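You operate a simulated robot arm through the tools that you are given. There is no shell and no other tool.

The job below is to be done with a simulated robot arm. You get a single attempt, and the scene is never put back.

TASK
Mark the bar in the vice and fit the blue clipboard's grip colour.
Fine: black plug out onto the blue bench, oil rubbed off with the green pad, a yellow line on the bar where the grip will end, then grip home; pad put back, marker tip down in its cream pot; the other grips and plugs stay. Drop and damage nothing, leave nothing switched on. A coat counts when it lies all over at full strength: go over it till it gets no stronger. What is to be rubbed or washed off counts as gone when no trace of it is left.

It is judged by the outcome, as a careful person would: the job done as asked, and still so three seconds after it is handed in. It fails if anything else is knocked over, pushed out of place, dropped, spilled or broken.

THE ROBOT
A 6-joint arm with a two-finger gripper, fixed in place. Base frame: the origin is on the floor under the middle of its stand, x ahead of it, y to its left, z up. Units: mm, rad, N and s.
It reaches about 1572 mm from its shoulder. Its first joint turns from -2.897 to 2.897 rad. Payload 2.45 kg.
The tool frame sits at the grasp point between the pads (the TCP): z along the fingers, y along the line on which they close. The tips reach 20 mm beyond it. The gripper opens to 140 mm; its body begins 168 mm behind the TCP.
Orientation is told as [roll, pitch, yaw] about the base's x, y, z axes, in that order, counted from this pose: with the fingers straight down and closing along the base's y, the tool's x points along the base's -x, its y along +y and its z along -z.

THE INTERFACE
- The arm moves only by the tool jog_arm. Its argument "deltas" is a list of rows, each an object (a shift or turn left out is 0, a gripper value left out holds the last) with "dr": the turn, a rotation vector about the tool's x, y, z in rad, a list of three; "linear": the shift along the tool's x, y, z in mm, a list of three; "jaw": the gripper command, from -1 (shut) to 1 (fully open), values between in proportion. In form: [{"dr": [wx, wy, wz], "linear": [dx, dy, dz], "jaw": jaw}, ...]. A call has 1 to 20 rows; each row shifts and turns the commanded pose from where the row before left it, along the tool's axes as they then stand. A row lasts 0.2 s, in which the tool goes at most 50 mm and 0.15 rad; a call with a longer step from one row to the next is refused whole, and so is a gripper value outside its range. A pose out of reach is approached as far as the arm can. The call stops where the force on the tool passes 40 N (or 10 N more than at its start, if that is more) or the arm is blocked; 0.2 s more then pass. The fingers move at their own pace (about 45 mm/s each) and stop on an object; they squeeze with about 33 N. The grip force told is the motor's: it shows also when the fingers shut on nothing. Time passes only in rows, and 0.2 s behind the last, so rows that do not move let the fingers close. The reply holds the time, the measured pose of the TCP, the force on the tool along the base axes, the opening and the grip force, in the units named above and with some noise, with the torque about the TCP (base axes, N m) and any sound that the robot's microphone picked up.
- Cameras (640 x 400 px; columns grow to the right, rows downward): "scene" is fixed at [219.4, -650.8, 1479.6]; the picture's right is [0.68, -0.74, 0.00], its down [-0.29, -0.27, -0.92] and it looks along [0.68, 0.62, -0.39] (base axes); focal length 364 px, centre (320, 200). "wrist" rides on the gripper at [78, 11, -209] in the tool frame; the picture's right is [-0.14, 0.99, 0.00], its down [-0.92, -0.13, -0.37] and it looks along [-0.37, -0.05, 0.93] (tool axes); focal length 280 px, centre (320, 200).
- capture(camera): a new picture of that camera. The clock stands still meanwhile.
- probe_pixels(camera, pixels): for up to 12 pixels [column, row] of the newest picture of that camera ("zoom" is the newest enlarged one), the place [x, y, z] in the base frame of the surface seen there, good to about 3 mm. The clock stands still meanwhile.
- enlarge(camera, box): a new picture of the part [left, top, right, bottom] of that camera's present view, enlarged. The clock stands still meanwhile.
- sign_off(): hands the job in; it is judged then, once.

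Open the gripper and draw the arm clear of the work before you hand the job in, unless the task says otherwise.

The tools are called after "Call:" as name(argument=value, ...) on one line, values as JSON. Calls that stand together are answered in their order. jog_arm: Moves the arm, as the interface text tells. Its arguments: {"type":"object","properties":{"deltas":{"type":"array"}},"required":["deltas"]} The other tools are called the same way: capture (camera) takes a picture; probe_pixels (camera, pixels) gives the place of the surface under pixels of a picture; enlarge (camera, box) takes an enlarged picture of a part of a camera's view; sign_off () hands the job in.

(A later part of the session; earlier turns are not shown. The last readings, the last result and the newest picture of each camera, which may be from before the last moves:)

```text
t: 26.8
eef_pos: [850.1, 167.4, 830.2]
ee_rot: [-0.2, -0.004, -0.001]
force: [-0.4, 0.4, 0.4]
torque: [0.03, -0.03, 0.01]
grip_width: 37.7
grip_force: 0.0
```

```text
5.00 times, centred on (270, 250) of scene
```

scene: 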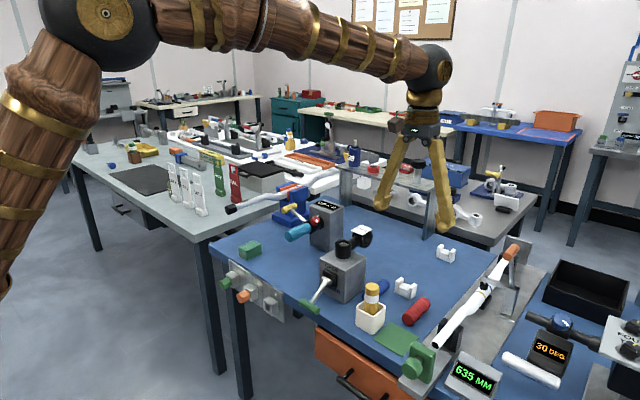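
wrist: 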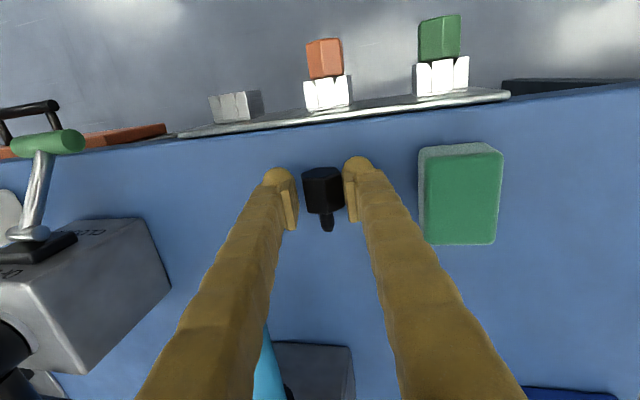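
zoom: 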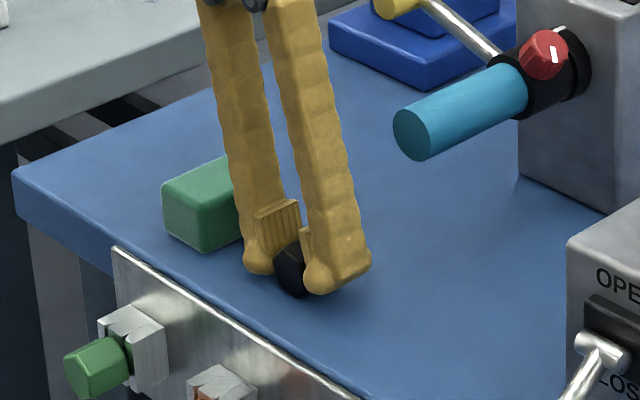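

The plug is released and resting between the fingers. I open wider and retract along the tool axis.

Call:
jog_arm(deltas=[{"jaw": -0.36}, {"jaw": -0.26}, {"jaw": -0.16}, {"linear": [0, 0, -20], "jaw": -0.16}, {"linear": [0, 0, -30], "jaw": -0.16}, {"dr": [-0.1, 0, 0], "jaw": -0.16}, {"dr": [-0.1, 0, 0], "linear": [0, 0, -40], "jaw": -0.16}])

Call:
capture(camera="wrist")

Call:
enlarge(camera="scene", box=[220, 210, 320, 290])

```text
t: 28.4
eef_pos: [851.0, 181.4, 916.5]
ee_rot: [0.001, -0.004, 0.002]
force: [0.6, 0.3, -0.1]
torque: [-0.01, -0.06, 0.01]
grip_width: 58.8
grip_force: 0.1
```

```text
taken
```

wrist: 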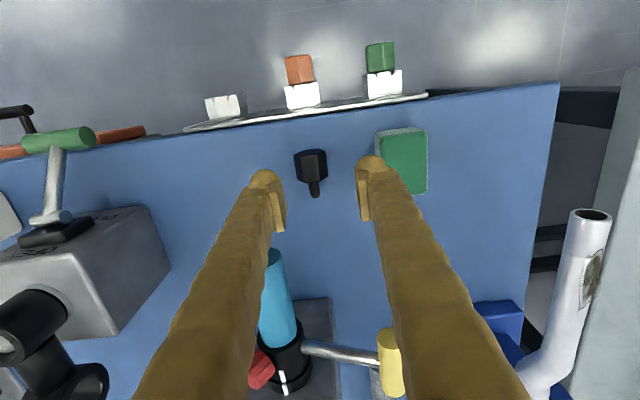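

```text
5.00 times, centred on (270, 250) of scene
```

zoom: 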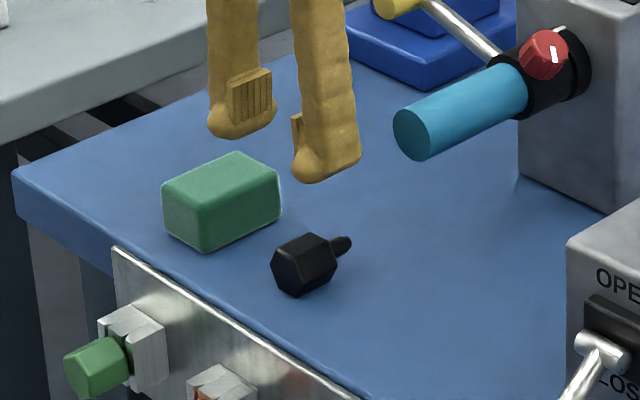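

The plug lies stably on a flat at about (852,165). Next I move over the green pad at (861,272) with a 70 mm opening.

Call:
jog_arm(deltas=[{"linear": [-5, 45, 0], "jaw": 0.0}, {"linear": [-5, 45, 0], "jaw": 0.0}, {"linear": [0, 0, 25], "jaw": 0.0}, {"linear": [0, 0, 20], "jaw": 0.0}, {"jaw": 0.0}])

Call:
capture(camera="wrist")

Call:
enlarge(camera="scene", box=[200, 180, 320, 280])

```text
t: 29.6
eef_pos: [859.8, 273.3, 873.4]
ee_rot: [-0.001, -0.005, 0.002]
force: [-0.2, -0.3, 0.1]
torque: [0.02, 0.05, 0.04]
grip_width: 70.0
grip_force: 0.1
```

```text
taken
```

wrist: 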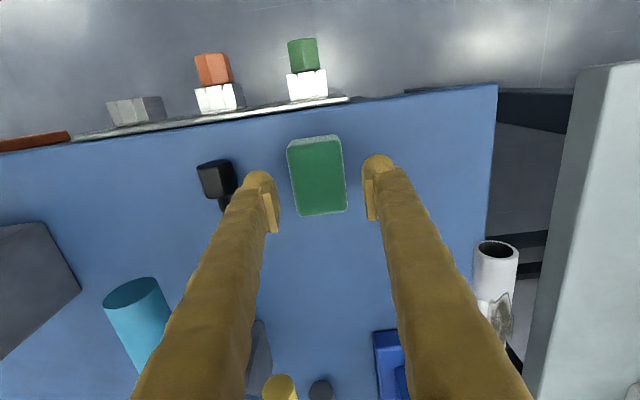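

```text
4.00 times, centred on (260, 230) of scene
```

zoom: 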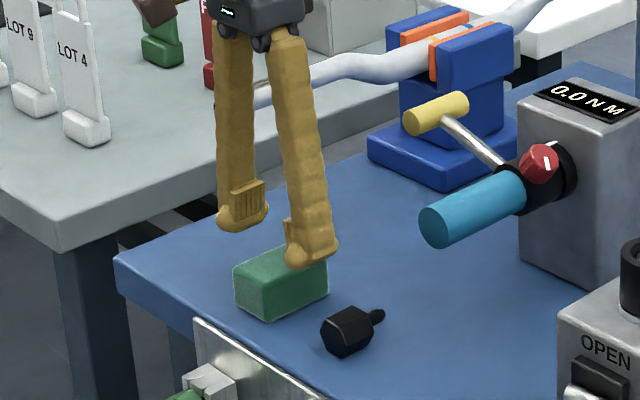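

The fingers straddle the pad with clearance to the plug. I go down to z≈832 and close.

Call:
jog_arm(deltas=[{"linear": [0, -1, 20]}, {"linear": [0, 0, 15]}, {"linear": [0, 0, 6]}, {}, {"jaw": -1}, {"jaw": -1}, {"jaw": -1}, {"jaw": -1}])

Call:
capture(camera="wrist")

Call:
enlarge(camera="scene", box=[200, 180, 320, 280])

```text
t: 31.4
eef_pos: [861.4, 270.0, 833.3]
ee_rot: [-0.002, -0.006, -0.001]
force: [0.1, -0.3, 1.2]
torque: [0.02, -0.05, 0.0]
grip_width: 48.3
grip_force: 33.5
```

```text
taken
```

wrist: 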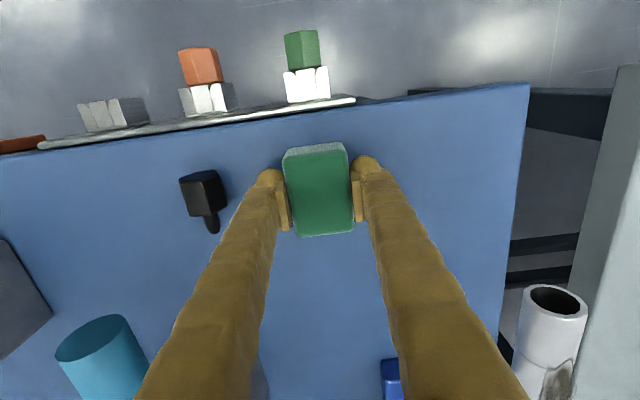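

```text
4.00 times, centred on (260, 230) of scene
```

zoom: 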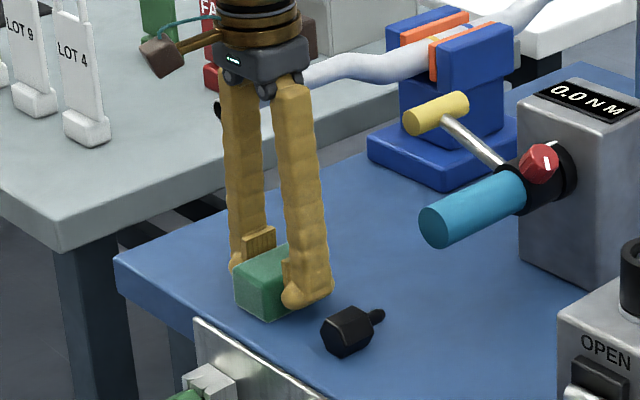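

The pad is held (48 mm wide, pad bottom ≈32.5 mm below the TCP). I lift it to z≈1040 and bring it over the oil patch at x≈925, y≈370.

Call:
jog_arm(deltas=[{"linear": [0, 0, -20]}, {"linear": [0, 0, -45]}, {"linear": [0, 0, -47]}, {"linear": [0, 0, -47]}, {"linear": [0, 0, -47]}, {"linear": [-16, 25, 0]}, {"linear": [-16, 25, 0]}, {"linear": [-16, 25, 0]}, {"linear": [-16, 25, 0]}, {}])

Call:
capture(camera="wrist")

Call:
enlarge(camera="scene", box=[190, 150, 330, 250])

```text
t: 33.6
eef_pos: [924.2, 372.0, 1037.9]
ee_rot: [-0.003, -0.007, -0.001]
force: [-0.9, 0.5, -0.1]
torque: [0.0, 0.0, 0.0]
grip_width: 0.1
grip_force: 29.2
```

```text
taken
```

wrist: 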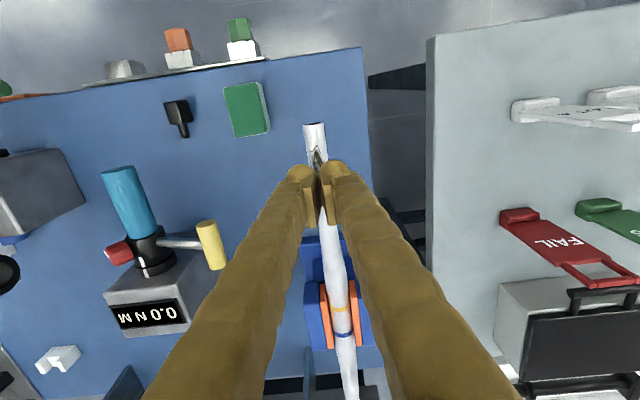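

```text
4.00 times, centred on (260, 200) of scene
```

zoom: 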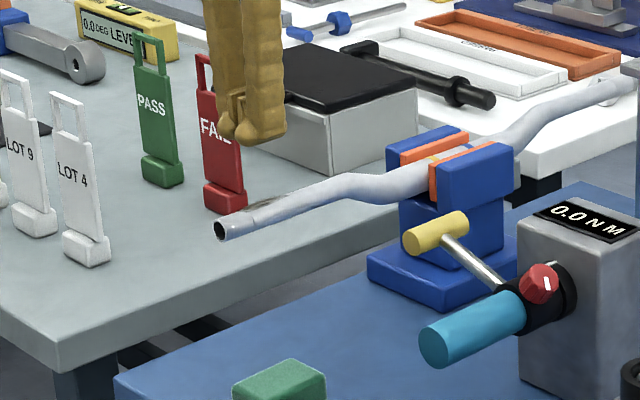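

The pad slipped out of the fingers at lift-off and is still on the bench at wrist (247,110); no sound was reported. I probe whether it has moved.

Call:
probe_pixels(camera="wrist", pixels=[[226, 90], [258, 85], [237, 134], [268, 130], [247, 110], [265, 105], [177, 105], [200, 130]])

Call:
enlarge(camera="wrist", box=[200, 70, 300, 150])

Call:
enlarge(camera="scene", box=[220, 220, 300, 280])

```text
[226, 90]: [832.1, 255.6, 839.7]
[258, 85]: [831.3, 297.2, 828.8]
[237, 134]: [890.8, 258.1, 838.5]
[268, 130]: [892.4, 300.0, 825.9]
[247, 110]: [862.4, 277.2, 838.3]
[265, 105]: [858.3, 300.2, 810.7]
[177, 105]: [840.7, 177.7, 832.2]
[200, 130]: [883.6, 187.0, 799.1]
```

```text
5.00 times, centred on (250, 110) of wrist
```

zoom: 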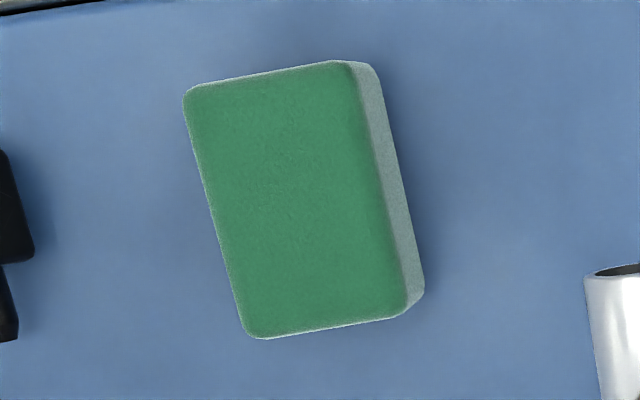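

```text
6.67 times, centred on (260, 250) of scene
```

zoom: 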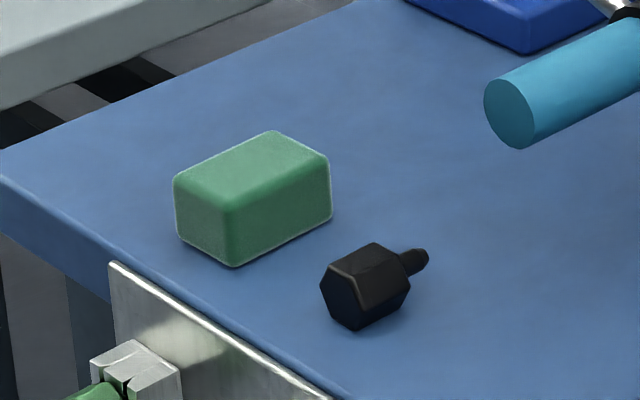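

The pad is still in place (centre ≈(862,277)), so it slipped right at the bench. I go back, grip it deeper (tips just above the bench), and lift slowly.

Call:
jog_arm(deltas=[{"linear": [16, -24, 0], "jaw": 0.0}, {"linear": [16, -24, 0], "jaw": 0.0}, {"linear": [16, -24, 0], "jaw": 0.0}, {"linear": [14, -24, 0], "jaw": 0.0}, {"linear": [0, 0, 45], "jaw": 0.0}, {"linear": [0, 0, 45], "jaw": 0.0}, {"linear": [0, 0, 45], "jaw": 0.0}, {"linear": [0, 0, 30], "jaw": 0.0}, {}])

Call:
capture(camera="wrist")

```text
t: 35.6
eef_pos: [863.5, 274.1, 875.7]
ee_rot: [-0.001, -0.004, -0.001]
force: [-0.6, 0.8, 0.8]
torque: [0.01, 0.01, -0.02]
grip_width: 69.9
grip_force: 0.1
```

```text
taken
```

wrist: 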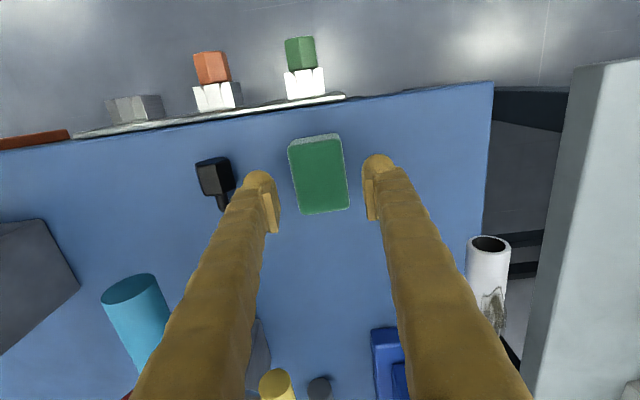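

The pad is centred between the fingers. I descend to z≈824 and close.

Call:
jog_arm(deltas=[{"linear": [0, 0, 20]}, {"linear": [0, 0, 20]}, {"linear": [0, 0, 8]}, {"linear": [0, 0, 3]}, {}])

Call:
jog_arm(deltas=[{"jaw": -1}, {"jaw": -1}, {"jaw": -1}, {"jaw": -1}, {"jaw": -1}, {"jaw": -1}])

Call:
jog_arm(deltas=[{"linear": [0, 0, -2]}, {"linear": [0, 0, -3]}, {"linear": [0, 0, -5]}])

Call:
enlarge(camera="scene", box=[200, 190, 320, 280])

Call:
capture(camera="wrist")

```text
t: 36.8
eef_pos: [861.2, 274.5, 824.0]
ee_rot: [-0.002, -0.004, 0.0]
force: [-0.5, 0.5, 0.4]
torque: [0.02, -0.03, 0.01]
grip_width: 70.0
grip_force: 0.1
```

```text
t: 38.2
eef_pos: [862.7, 274.7, 824.2]
ee_rot: [-0.002, -0.006, 0.0]
force: [0.4, -0.3, 0.8]
torque: [0.0, 0.03, -0.01]
grip_width: 48.8
grip_force: 32.8
```

```text
t: 39.0
eef_pos: [862.0, 274.6, 832.9]
ee_rot: [0.001, -0.006, -0.001]
force: [0.1, 0.6, -1.0]
torque: [-0.05, -0.04, -0.02]
grip_width: 48.9
grip_force: 32.9
```

```text
4.44 times, centred on (260, 235) of scene
```

zoom: 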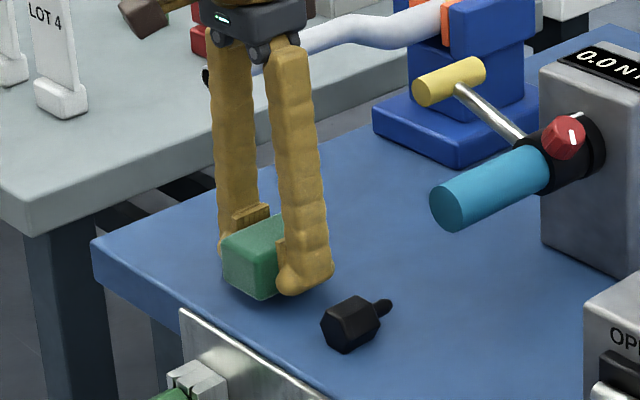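

```text
taken
```

wrist: 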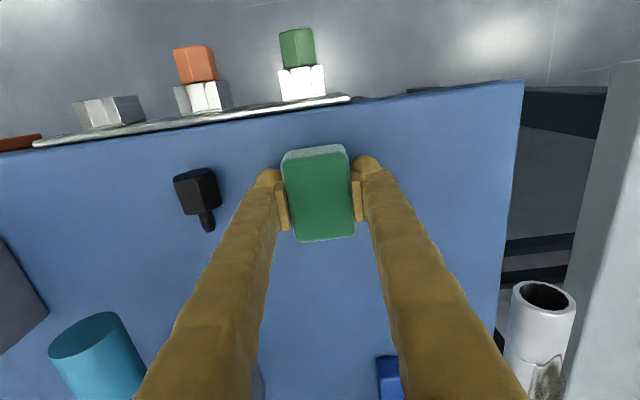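

The pad now rises with the fingers. I keep lifting gently and re-check the grip after a few centimetres.

Call:
jog_arm(deltas=[{"linear": [0, 0, -5]}, {"linear": [0, 0, -5]}, {"linear": [0, 0, -7]}, {"linear": [0, 0, -7]}, {}])

Call:
capture(camera="wrist")

Call:
enlarge(camera="scene", box=[200, 190, 320, 280])

```text
t: 40.2
eef_pos: [862.9, 277.1, 857.2]
ee_rot: [-0.002, -0.005, 0.0]
force: [-0.1, 0.3, -0.6]
torque: [-0.02, 0.01, 0.03]
grip_width: 48.8
grip_force: 33.0
```

```text
taken
```

wrist: 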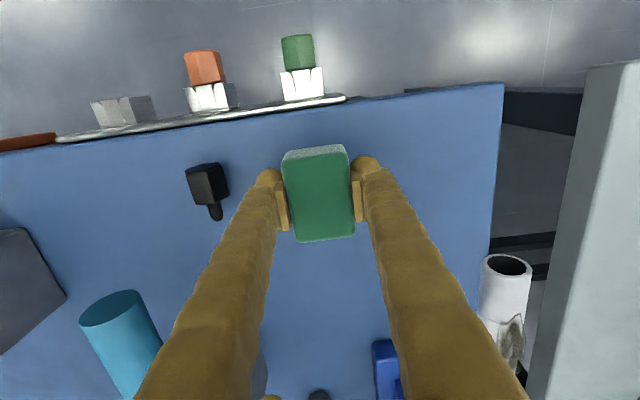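

```text
4.44 times, centred on (260, 235) of scene
```

zoom: 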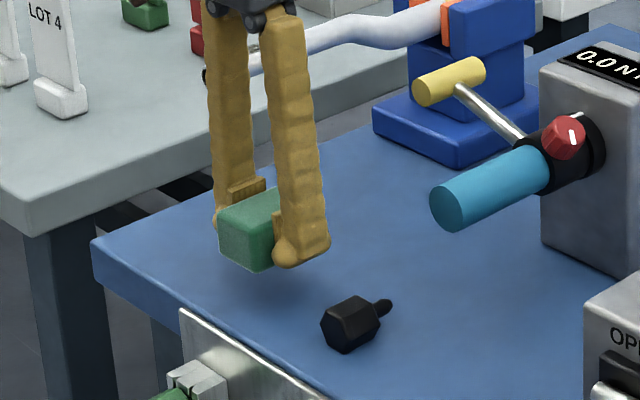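

The pad holds steady. I lift at a moderate pace to z≈1012 and bring it over the oil patch.

Call:
jog_arm(deltas=[{"linear": [0, 0, -12]}, {"linear": [0, 0, -15]}, {"linear": [0, 0, -16]}, {"linear": [0, 0, -16]}, {"linear": [0, 0, -16]}, {"linear": [0, 0, -16]}, {"linear": [0, 0, -16]}, {"linear": [0, 0, -16]}, {"linear": [0, 0, -16]}, {"linear": [0, 0, -16]}, {"linear": [-10, 15, 0]}, {"linear": [-10, 16, 0]}, {"linear": [-11, 16, 0]}, {"linear": [-11, 16, 0]}, {"linear": [-11, 16, 0]}, {"linear": [-10, 15, 0]}, {}])

Call:
capture(camera="wrist")

Call:
enlarge(camera="scene", box=[190, 150, 310, 240])

```text
t: 43.8
eef_pos: [925.0, 370.3, 1013.6]
ee_rot: [-0.003, -0.005, 0.0]
force: [0.3, -0.4, -0.1]
torque: [0.0, 0.02, 0.0]
grip_width: 48.7
grip_force: 32.8
```

```text
taken
```

wrist: 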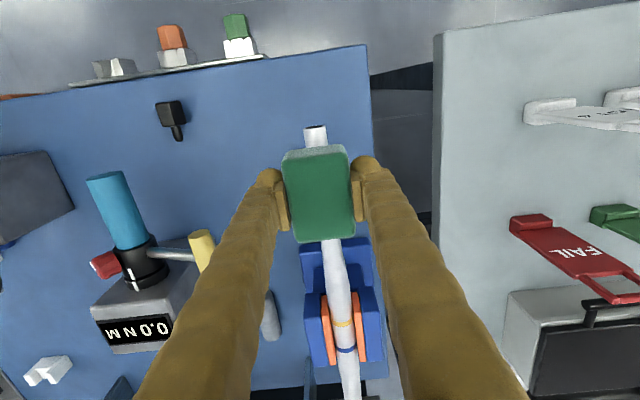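

```text
4.44 times, centred on (250, 195) of scene
```

zoom: 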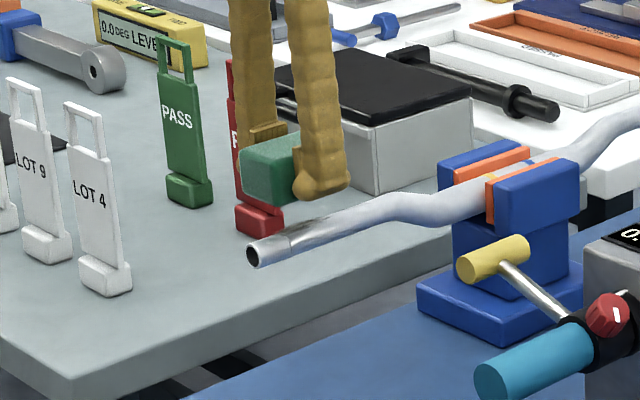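

The pad hangs level over the bar. I lower it to just above the bar top (TCP ≈984) and then step until light contact.

Call:
jog_arm(deltas=[{"linear": [0, 0, 10]}, {"linear": [0, 0, 10]}, {"linear": [0, 0, 8]}, {}])

Call:
jog_arm(deltas=[{"linear": [0, 0, 1.5]}, {"linear": [0, 0, 1]}])

Call:
jog_arm(deltas=[{"linear": [0, 0, 1]}])

```text
t: 44.8
eef_pos: [924.7, 368.3, 983.6]
ee_rot: [-0.002, -0.004, 0.001]
force: [-0.3, 0.0, -0.2]
torque: [0.0, 0.03, 0.0]
grip_width: 48.8
grip_force: 33.5
```

```text
t: 45.4
eef_pos: [924.1, 369.2, 980.2]
ee_rot: [-0.002, -0.006, -0.001]
force: [0.1, 0.7, -0.3]
torque: [-0.02, 0.01, -0.01]
grip_width: 48.7
grip_force: 33.0
```

```text
t: 45.8
eef_pos: [925.4, 368.7, 980.6]
ee_rot: [-0.003, -0.006, 0.001]
force: [0.3, -0.5, -0.4]
torque: [0.03, 0.03, -0.04]
grip_width: 48.6
grip_force: 32.8
```

Still no contact at TCP ≈980. I step down 1 mm at a time.

Call:
jog_arm(deltas=[{"linear": [0, 0, 1]}])

Call:
jog_arm(deltas=[{"linear": [0, 0, 0.7]}])

Call:
jog_arm(deltas=[{"linear": [0, 0, 0.7]}])

```text
t: 46.2
eef_pos: [925.5, 367.9, 980.7]
ee_rot: [0.0, -0.007, 0.001]
force: [-0.7, -2.1, 5.2]
torque: [-0.04, 0.07, 0.01]
grip_width: 49.0
grip_force: 33.0
```

```text
t: 46.6
eef_pos: [925.0, 369.1, 980.3]
ee_rot: [-0.001, -0.007, 0.002]
force: [1.2, -1.1, 16.1]
torque: [-0.04, 0.17, 0.0]
grip_width: 48.8
grip_force: 33.0
```

```text
t: 47.0
eef_pos: [925.4, 370.2, 979.8]
ee_rot: [-0.001, -0.009, 0.0]
force: [1.1, -5.5, 29.6]
torque: [-0.15, 0.28, 0.03]
grip_width: 48.7
grip_force: 33.1
```

Contact at TCP ≈980.5; I back off to a light pressure and rub along the bar.

Call:
jog_arm(deltas=[{"linear": [0, 0, -1.1]}, {"linear": [-8, 0, 0]}, {"linear": [-8, 0, 0]}, {"linear": [8, 0, 0]}, {"linear": [8, 0, 0]}, {"linear": [8, 0, 0]}, {"linear": [8, 0, 0]}, {"linear": [-8, 0, 0]}, {"linear": [-8, 0, 0]}, {"linear": [-8, 0, 0]}, {"linear": [-8, 0, 0]}, {"linear": [8, 0, 0]}, {"linear": [8, 0, 0]}])

Call:
enlarge(camera="scene", box=[190, 150, 310, 240])

Call:
capture(camera="wrist")

```text
t: 49.8
eef_pos: [924.7, 370.3, 979.8]
ee_rot: [-0.001, -0.005, -0.001]
force: [8.5, -0.3, 17.0]
torque: [0.02, -0.13, 0.0]
grip_width: 48.8
grip_force: 33.1
```

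```text
4.44 times, centred on (250, 195) of scene
```

zoom: 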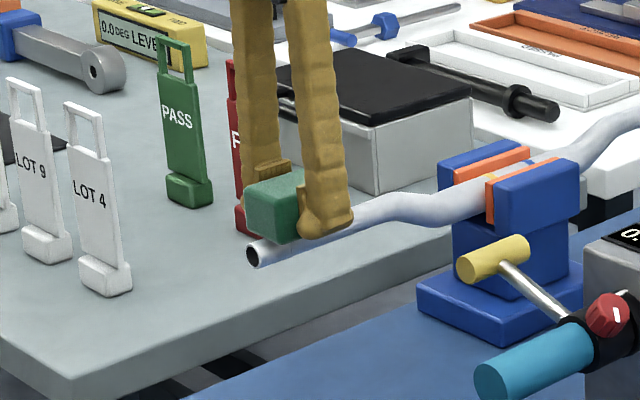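

```text
taken
```

wrist: 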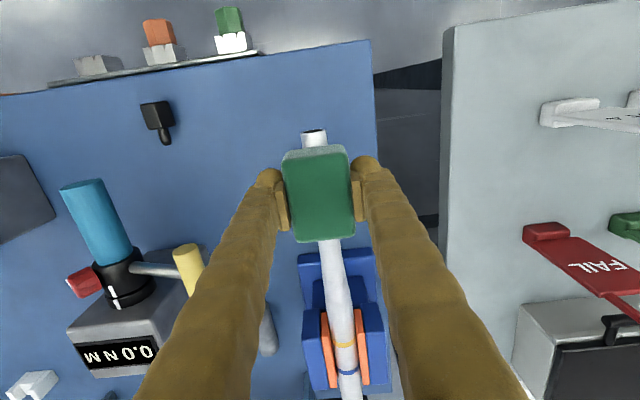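

I rub more with some sideways strokes too, then lift and shift back toward -x to look at the patch.

Call:
jog_arm(deltas=[{"linear": [0, 0, -0.5]}, {"linear": [-6, 4, 0]}, {"linear": [-6, -4, 0]}, {"linear": [6, -4, 0]}, {"linear": [6, 4, 0]}, {"linear": [6, 4, 0]}, {"linear": [6, -4, 0]}, {"linear": [-6, -4, 0]}, {"linear": [-6, 4, 0]}, {"linear": [-10, 0, 0]}, {"linear": [10, 0, 0]}, {"linear": [10, 0, 0]}, {"linear": [-10, 0, 0]}, {"linear": [0, 0, -15]}, {"linear": [0, 0, -15]}, {"linear": [20, 0, 0]}, {"linear": [20, 0, 0]}, {"linear": [25, 0, 0]}, {}])

Call:
capture(camera="wrist")

Call:
enlarge(camera="wrist", box=[290, 220, 370, 290])

Call:
enlarge(camera="scene", box=[220, 180, 280, 225])

```text
t: 53.8
eef_pos: [858.4, 368.9, 1010.5]
ee_rot: [-0.001, -0.004, -0.001]
force: [0.4, -0.6, -0.1]
torque: [0.0, 0.04, -0.01]
grip_width: 48.9
grip_force: 33.1
```

```text
taken
```

wrist: 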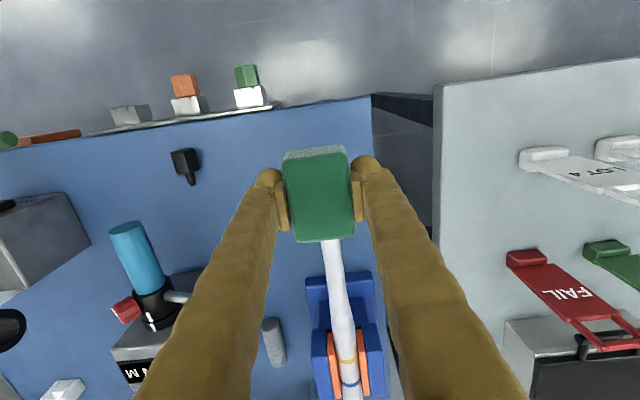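

```text
5.71 times, centred on (330, 255) of wrist
```

zoom: 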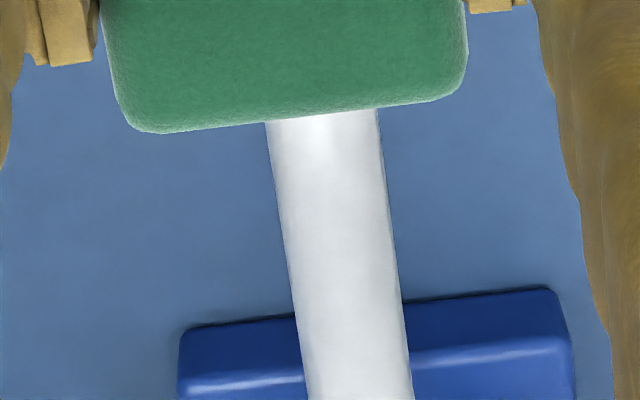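

```text
8.89 times, centred on (250, 202) of scene
```

zoom: 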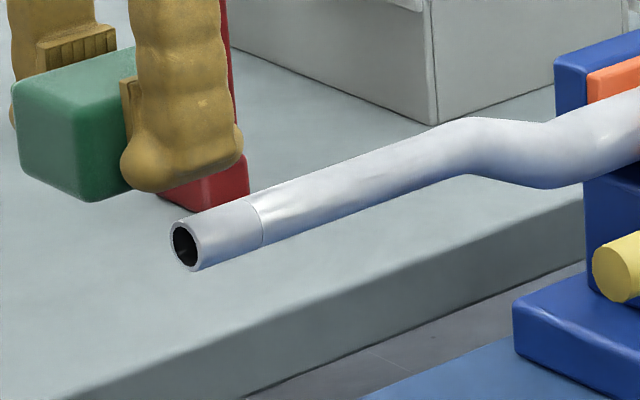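

From the scene side the bar looks clean. I shift further to -x to see the patch area from above.

Call:
jog_arm(deltas=[{"linear": [20, 0, 0]}, {"linear": [20, 0, 0]}, {"linear": [20, 0, 0]}, {}])

Call:
enlarge(camera="wrist", box=[290, 230, 370, 300])

Call:
enlarge(camera="scene", box=[225, 185, 285, 225])

```text
t: 54.8
eef_pos: [798.4, 369.6, 1009.2]
ee_rot: [-0.003, -0.005, 0.001]
force: [0.1, 0.0, -0.3]
torque: [0.02, 0.0, 0.03]
grip_width: 48.7
grip_force: 32.7
```

```text
5.71 times, centred on (330, 265) of wrist
```

zoom: 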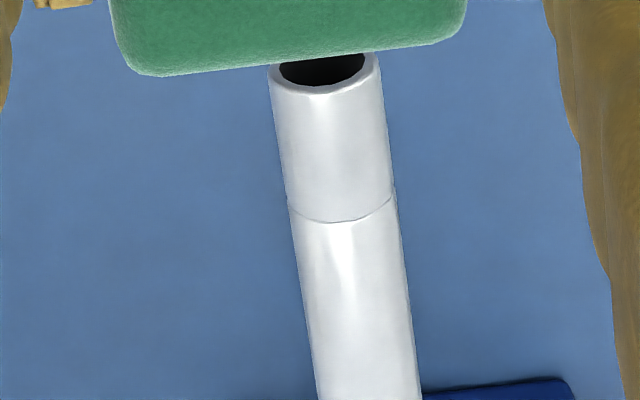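

```text
10.00 times, centred on (255, 205) of scene
```

zoom: 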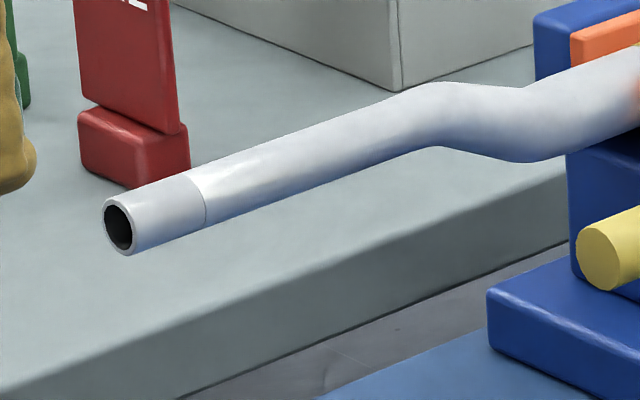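

The oil seems gone from above. To check the far (+y) flank of the bar, I probe the tags' positions and then tilt the camera a little.

Call:
capture(camera="scene")

Call:
probe_pixels(camera="scene", pixels=[[231, 164], [236, 203], [214, 155], [194, 177], [200, 212], [262, 175], [255, 172]])

```text
taken
```

scene: 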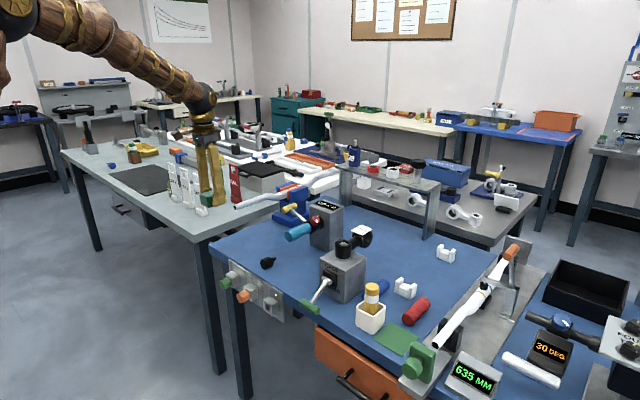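

```text
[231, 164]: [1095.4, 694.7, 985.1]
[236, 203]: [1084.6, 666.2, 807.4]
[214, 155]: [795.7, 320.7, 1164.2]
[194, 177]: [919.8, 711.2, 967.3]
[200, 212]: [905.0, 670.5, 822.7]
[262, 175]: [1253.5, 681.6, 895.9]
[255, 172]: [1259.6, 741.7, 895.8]
```

The area to +y is free. I shift to y≈430, raise slightly and roll 0.45 rad to see the bar's +y flank.

Call:
jog_arm(deltas=[{"linear": [0, 20, -10]}, {"linear": [0, 20, -10]}, {"linear": [0, 20, 0]}, {"dr": [0.15, 0, 0]}, {"dr": [0.15, 0, 0]}, {"dr": [0.15, 0, 0]}, {}])

Call:
capture(camera="wrist")

Call:
enlarge(camera="wrist", box=[270, 220, 370, 300])

```text
t: 56.4
eef_pos: [799.9, 428.6, 1030.1]
ee_rot: [-0.452, -0.005, 0.0]
force: [0.3, 0.4, 0.2]
torque: [0.01, -0.03, 0.0]
grip_width: 48.5
grip_force: 33.1
```

```text
taken
```

wrist: 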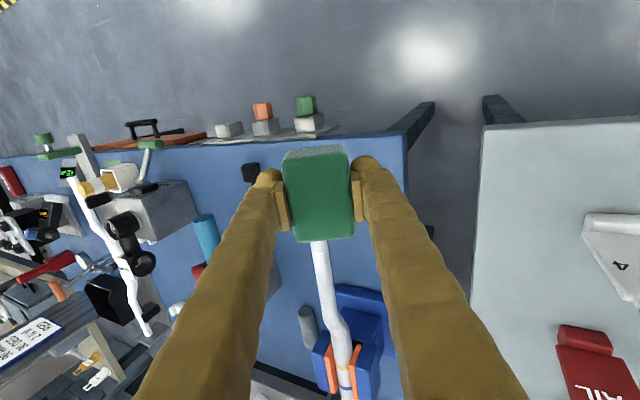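

```text
5.00 times, centred on (320, 260) of wrist
```

zoom: 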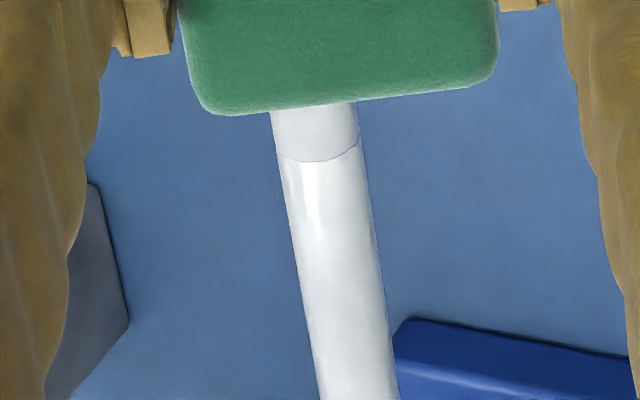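

It appears clean; there's a faint grey hint at about (330,255). I enlarge further to be sure.

Call:
enlarge(camera="wrist", box=[305, 238, 345, 272])

Call:
enlarge(camera="wrist", box=[310, 260, 350, 294])

```text
11.76 times, centred on (325, 255) of wrist
```

zoom: 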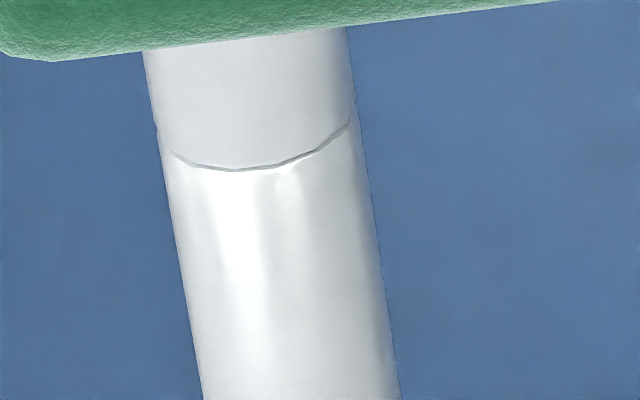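

```text
11.76 times, centred on (330, 277) of wrist
```

zoom: 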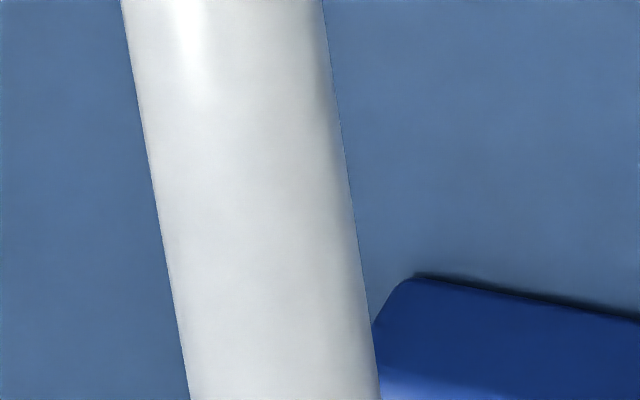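

The bar is clean with no trace of oil. I level the tool and carry the pad back to above its original place (862,273).

Call:
jog_arm(deltas=[{"dr": [-0.15, 0, 0]}, {"dr": [-0.15, 0, 0]}, {"dr": [-0.152, 0, 0]}, {"linear": [0, -19, 0]}, {"linear": [0, -20, 0]}, {"linear": [0, -20, 0]}, {"linear": [0, -20, 0]}, {"linear": [0, -20, 0]}, {"linear": [0, -20, 0]}, {"linear": [0, -20, 0]}, {"linear": [-15, -16, 0]}, {"linear": [-16, 0, 0]}, {"linear": [-16, 0, 0]}, {"linear": [-15, 0, 0]}, {}])

Call:
capture(camera="wrist")

```text
refused: row 3 steps farther than a row can; nothing moved
```

```text
taken
```

wrist: 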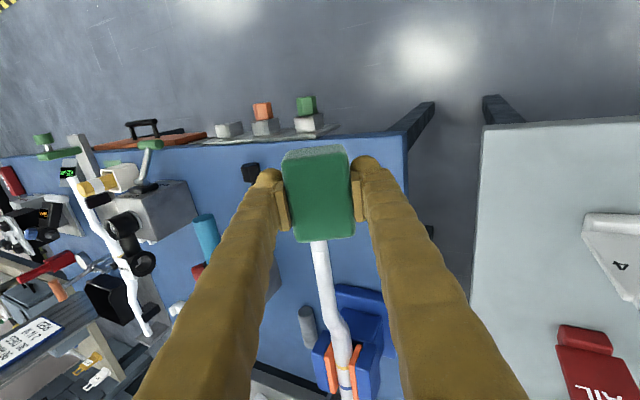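

The call was refused because one turn exceeded 0.15 rad; I resend it with 0.15.

Call:
jog_arm(deltas=[{"dr": [-0.15, 0, 0]}, {"dr": [-0.15, 0, 0]}, {"dr": [-0.15, 0, 0]}, {"linear": [0, -19, 0]}, {"linear": [0, -20, 0]}, {"linear": [0, -20, 0]}, {"linear": [0, -20, 0]}, {"linear": [0, -20, 0]}, {"linear": [0, -20, 0]}, {"linear": [0, -20, 0]}, {"linear": [-15, -16, 0]}, {"linear": [-16, 0, 0]}, {"linear": [-16, 0, 0]}, {"linear": [-15, 0, 0]}, {}])

Call:
capture(camera="wrist")

```text
t: 59.6
eef_pos: [861.2, 273.9, 1029.7]
ee_rot: [-0.002, -0.002, 0.001]
force: [-0.8, -0.3, -1.2]
torque: [0.04, -0.03, 0.01]
grip_width: 48.7
grip_force: 33.0
```

```text
taken
```

wrist: 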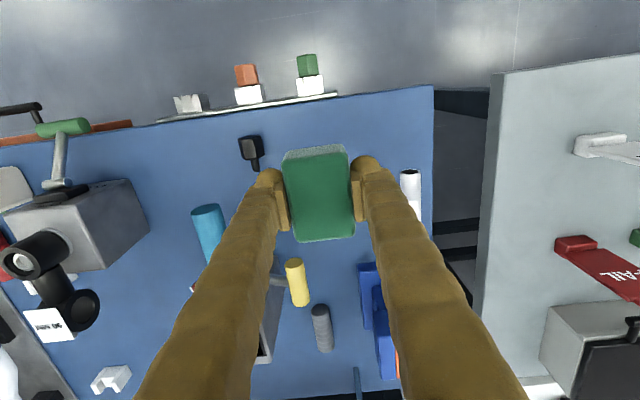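

Above the pad's spot at (861,274). I lower it steadily to about 12 mm above the resting height.

Call:
jog_arm(deltas=[{"linear": [0, 0, 16]}, {"linear": [0, 0, 16]}, {"linear": [0, 0, 16]}, {"linear": [0, 0, 16]}, {"linear": [0, 0, 16]}, {"linear": [0, 0, 16]}, {"linear": [0, 0, 16]}, {"linear": [0, 0, 16]}, {"linear": [0, 0, 16]}, {"linear": [0, 0, 16]}, {"linear": [0, 0, 16]}, {"linear": [0, 0, 16]}, {"linear": [0, 0, 6]}, {"linear": [0, 0, 3]}, {}])

Call:
jog_arm(deltas=[{"linear": [0, 0, 1.5]}, {"linear": [0, 0, 1.0]}])

Call:
jog_arm(deltas=[{"linear": [0, 0, 1]}])

```text
t: 62.8
eef_pos: [863.1, 274.7, 829.5]
ee_rot: [-0.003, -0.006, 0.0]
force: [-0.7, -0.1, -0.4]
torque: [0.0, -0.02, 0.01]
grip_width: 48.5
grip_force: 33.1
```

```text
t: 63.4
eef_pos: [862.7, 273.8, 825.3]
ee_rot: [-0.002, -0.005, 0.0]
force: [-0.2, -0.2, 0.1]
torque: [0.01, -0.01, -0.01]
grip_width: 48.8
grip_force: 33.0
```

```text
t: 63.8
eef_pos: [863.7, 273.3, 825.7]
ee_rot: [-0.003, -0.004, 0.002]
force: [0.2, 0.3, -0.1]
torque: [0.03, -0.02, 0.01]
grip_width: 48.9
grip_force: 32.8
```

Not yet touching (no force at z≈825). I step down until light contact.

Call:
jog_arm(deltas=[{"linear": [0, 0, 1]}])

Call:
jog_arm(deltas=[{"linear": [0, 0, 0.8]}])

```text
t: 64.2
eef_pos: [862.5, 274.7, 824.1]
ee_rot: [-0.001, -0.006, 0.0]
force: [0.6, -0.8, 2.9]
torque: [0.01, -0.13, -0.01]
grip_width: 48.7
grip_force: 32.7
```

```text
t: 64.6
eef_pos: [862.9, 273.7, 824.8]
ee_rot: [0.0, -0.005, 0.0]
force: [1.8, -2.4, 13.2]
torque: [-0.04, -0.13, 0.02]
grip_width: 48.9
grip_force: 33.5
```

The pad is on the bench. I open the jaw and retract straight up.

Call:
jog_arm(deltas=[{"jaw": -0.25}, {"jaw": -0.1}, {"jaw": 0.0}, {"jaw": 0.0}, {"linear": [0, 0, -20]}, {"linear": [0, 0, -40]}, {"linear": [0, 0, -45]}, {"linear": [0, 0, -45]}, {}])

Call:
capture(camera="wrist")

Call:
enlarge(camera="scene", box=[200, 170, 340, 280])

```text
t: 66.6
eef_pos: [861.6, 273.0, 974.2]
ee_rot: [-0.002, -0.003, -0.002]
force: [-0.5, 0.3, 0.5]
torque: [-0.02, 0.0, -0.02]
grip_width: 70.2
grip_force: 0.0
```

```text
taken
```

wrist: 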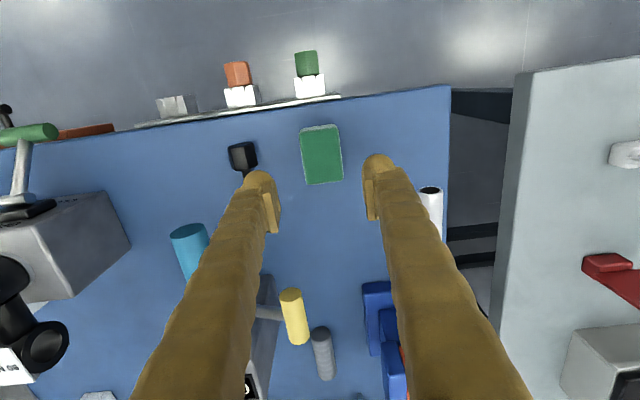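

```text
3.64 times, centred on (270, 225) of scene
```

zoom: 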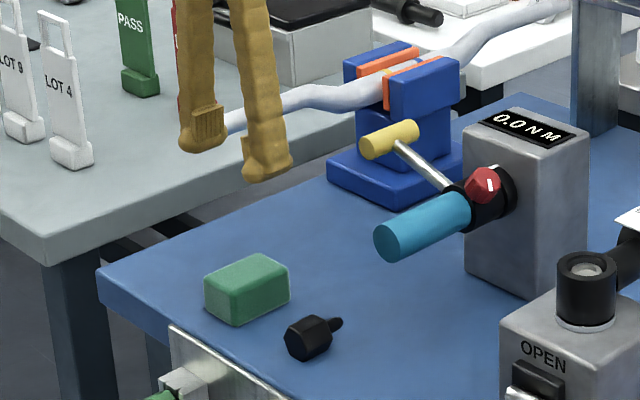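

The pad is back in place. Next I fly over to the red grip for an accurate look at its length and open end before marking.

Call:
jog_arm(deltas=[{"linear": [0, 0, -40], "jaw": 1}, {"linear": [0, 0, -26], "jaw": 1}, {"linear": [-8, -45, 0]}, {"linear": [-8, -45, 0]}, {"linear": [-8, -45, 0]}, {"linear": [-8, -45, 0]}, {"linear": [-8, -45, 0]}, {"linear": [-8, -45, 0]}, {"linear": [-8, -45, 0]}, {"linear": [-8, -45, 0]}, {"linear": [-8, -45, 0]}, {"linear": [-8, -45, 0]}, {"linear": [-8, -45, 0]}, {"linear": [-8, -45, 0]}, {"linear": [-12, -41, 0]}, {"linear": [0, 0, 40]}, {"linear": [0, 0, 40]}, {}])

Call:
capture(camera="wrist")

Call:
enlarge(camera="wrist", box=[270, 150, 370, 250])

```text
t: 70.4
eef_pos: [970.1, -309.6, 963.5]
ee_rot: [-0.001, -0.005, 0.001]
force: [0.1, -0.9, 0.0]
torque: [-0.02, 0.03, -0.02]
grip_width: 140.0
grip_force: 0.0
```

```text
taken
```

wrist: 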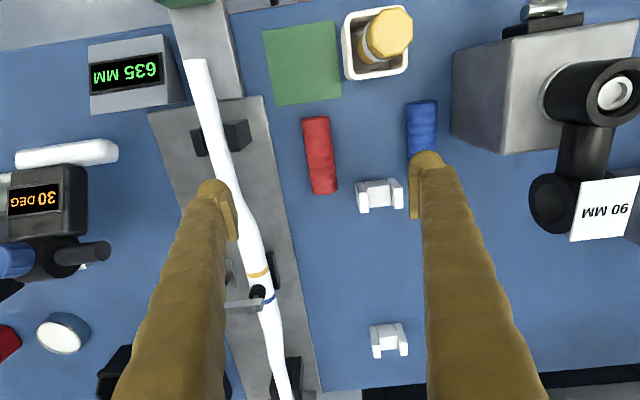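

```text
4.00 times, centred on (320, 200) of wrist
```

zoom: 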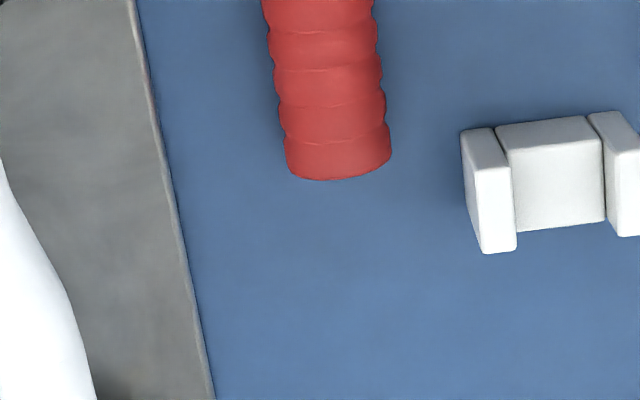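

I enlarge the red grip directly to measure its ends.

Call:
enlarge(camera="wrist", box=[275, 105, 365, 205])

Call:
probe_pixels(camera="wrist", pixels=[[316, 119], [316, 122], [317, 126], [320, 150], [323, 185], [324, 190], [324, 193], [303, 122], [332, 120], [312, 192], [336, 188]])

```text
4.00 times, centred on (320, 155) of wrist
```

zoom: 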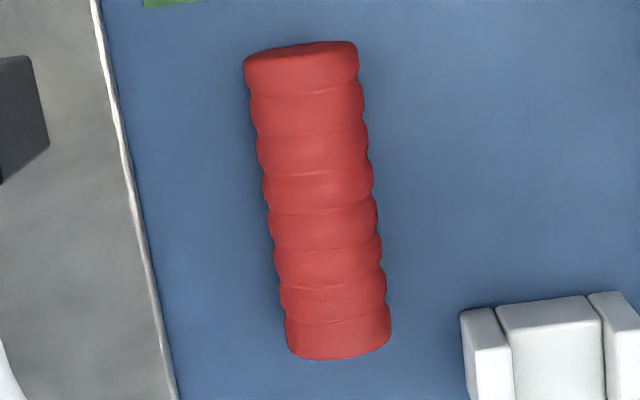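

```text
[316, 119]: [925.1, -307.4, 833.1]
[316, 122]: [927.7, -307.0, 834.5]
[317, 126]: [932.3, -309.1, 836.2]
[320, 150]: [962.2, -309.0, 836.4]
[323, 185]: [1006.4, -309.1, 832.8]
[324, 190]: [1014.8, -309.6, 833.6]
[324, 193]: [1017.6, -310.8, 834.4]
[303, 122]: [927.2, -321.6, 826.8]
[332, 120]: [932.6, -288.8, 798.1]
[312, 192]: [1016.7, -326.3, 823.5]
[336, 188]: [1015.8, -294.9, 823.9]
```

The grip measures ≈95 mm long, Ø≈34, axis along x at y≈-309. To learn its bore depth I plan to show its open end to the scene camera, so I first test with an empty gripper whether the tool can yaw ~155°.

Call:
jog_arm(deltas=[{"linear": [0, 0, -40]}, {"dr": [0, 0, 0.15]}, {"dr": [0, 0, 0.15]}, {"dr": [0, 0, 0.15]}, {"dr": [0, 0, 0.15]}, {"dr": [0, 0, 0.15]}, {"dr": [0, 0, 0.15]}, {"dr": [0, 0, 0.15]}, {"dr": [0, 0, 0.15]}, {"dr": [0, 0, 0.15]}, {"dr": [0, 0, 0.15]}, {"dr": [0, 0, 0.15]}, {"dr": [0, 0, 0.15]}, {"dr": [0, 0, 0.15]}, {"dr": [0, 0, 0.15]}, {"dr": [0, 0, 0.15]}, {"dr": [0, 0, 0.15]}, {"dr": [0, 0, 0.15]}, {"dr": [0, 0, 0.15]}])

Call:
capture(camera="wrist")

Call:
capture(camera="scene")

```text
t: 74.4
eef_pos: [967.9, -306.8, 1000.8]
ee_rot: [0.004, 0.005, -2.702]
force: [1.0, 0.2, 0.4]
torque: [-0.01, 0.01, -0.01]
grip_width: 139.8
grip_force: 0.0
```

```text
taken
```

wrist: 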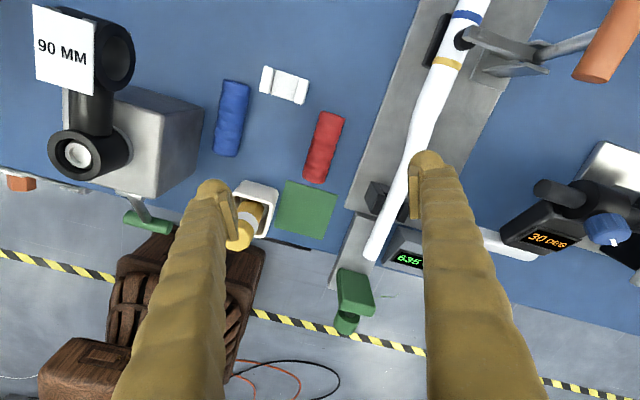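

```text
taken
```

scene: 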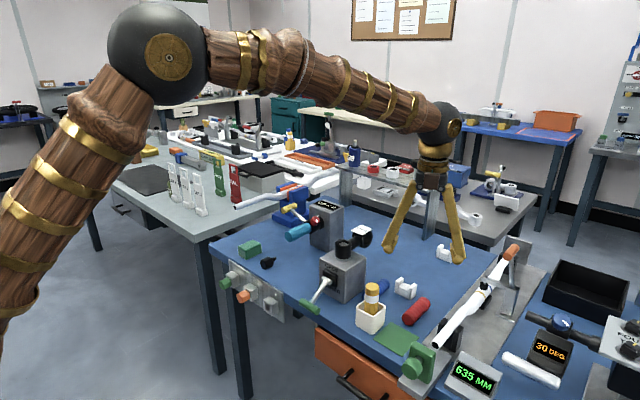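

Yaw works freely. I turn back, then go down to the red grip with a 60 mm opening centred at x≈972, y≈-309.

Call:
jog_arm(deltas=[{"dr": [0, 0, -0.15], "jaw": -0.1}, {"dr": [0, 0, -0.15], "jaw": -0.1}, {"dr": [0, 0, -0.15]}, {"dr": [0, 0, -0.15]}, {"dr": [0, 0, -0.15]}, {"dr": [0, 0, -0.15]}, {"dr": [0, 0, -0.15]}, {"dr": [0, 0, -0.15]}, {"dr": [0, 0, -0.15]}, {"dr": [0, 0, -0.15]}, {"dr": [0, 0, -0.15]}, {"dr": [0, 0, -0.15]}, {"dr": [0, 0, -0.15]}, {"dr": [0, 0, -0.15]}, {"dr": [0, 0, -0.15]}, {"dr": [0, 0, -0.15]}, {"dr": [0, 0, -0.15]}, {"dr": [0, 0, -0.15]}, {}])

Call:
jog_arm(deltas=[{"linear": [-2, 0, 40]}, {"linear": [0, 0, 40]}, {"linear": [0, 0, 40]}, {}])

Call:
capture(camera="wrist")

```text
t: 78.4
eef_pos: [967.8, -307.1, 1000.7]
ee_rot: [0.001, -0.006, 0.002]
force: [0.1, 0.7, -0.5]
torque: [-0.01, 0.02, -0.04]
grip_width: 63.1
grip_force: 0.1
```

```text
t: 79.4
eef_pos: [968.1, -307.8, 877.3]
ee_rot: [0.001, -0.004, 0.001]
force: [1.0, 0.1, -0.1]
torque: [-0.05, 0.0, -0.04]
grip_width: 62.8
grip_force: 0.0
```

```text
taken
```

wrist: 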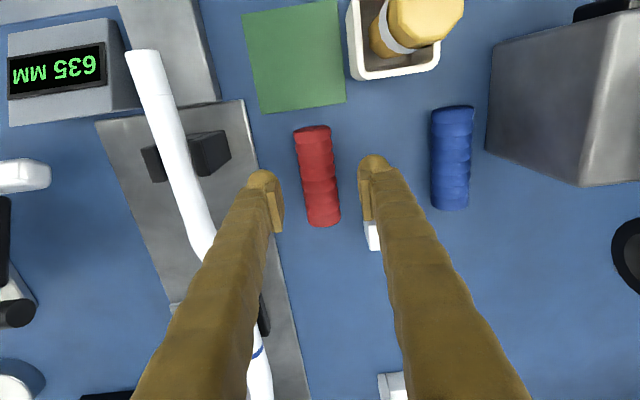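

The grip is centred between the fingers and clear of the clip and gauge. I descend to z≈823 and close.

Call:
jog_arm(deltas=[{"linear": [-3, -1, 20]}, {"linear": [0, 0, 20]}, {"linear": [0, 0, 10]}, {"linear": [0, 0, 3]}, {}])

Call:
jog_arm(deltas=[{"jaw": -1}, {"jaw": -1}, {"jaw": -1}, {"jaw": -1}, {"jaw": -1}])

Call:
capture(camera="wrist")

```text
t: 80.6
eef_pos: [977.1, -309.3, 826.2]
ee_rot: [0.0, -0.004, 0.0]
force: [0.1, -0.7, -0.9]
torque: [0.01, 0.01, 0.01]
grip_width: 63.2
grip_force: 0.1
```

```text
t: 81.8
eef_pos: [975.8, -308.2, 826.4]
ee_rot: [0.0, -0.006, -0.002]
force: [0.0, -0.8, 0.2]
torque: [0.02, 0.02, 0.0]
grip_width: 33.6
grip_force: 33.3
```

```text
taken
```

wrist: 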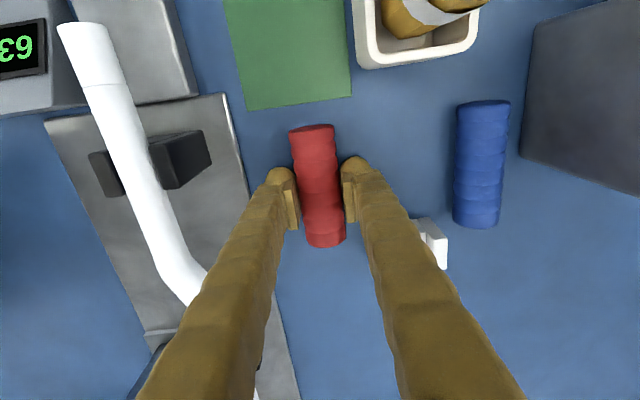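

The red grip is held (33.6 mm). I lift slowly and check that it comes along.

Call:
jog_arm(deltas=[{"linear": [0, 0, -2]}, {"linear": [0, 0, -4]}, {"linear": [0, 0, -6]}, {"linear": [0, 0, -8]}, {"linear": [0, 0, -10]}])

Call:
enlarge(camera="scene", box=[350, 240, 470, 340])

```text
t: 83.0
eef_pos: [975.6, -308.4, 858.2]
ee_rot: [0.0, -0.003, -0.001]
force: [-0.7, 0.1, -0.4]
torque: [0.01, 0.02, 0.01]
grip_width: 33.7
grip_force: 33.5
```

```text
4.00 times, centred on (410, 290) of scene
```

zoom: 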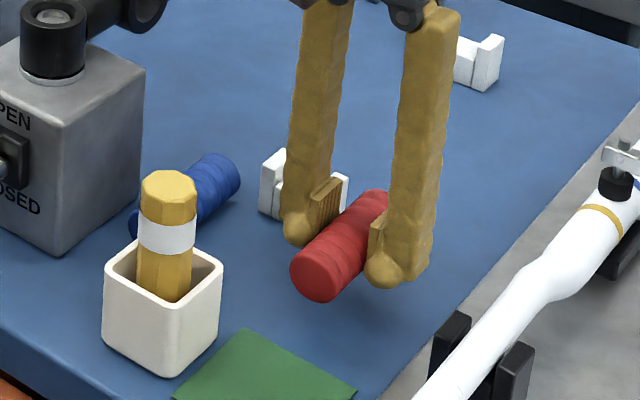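

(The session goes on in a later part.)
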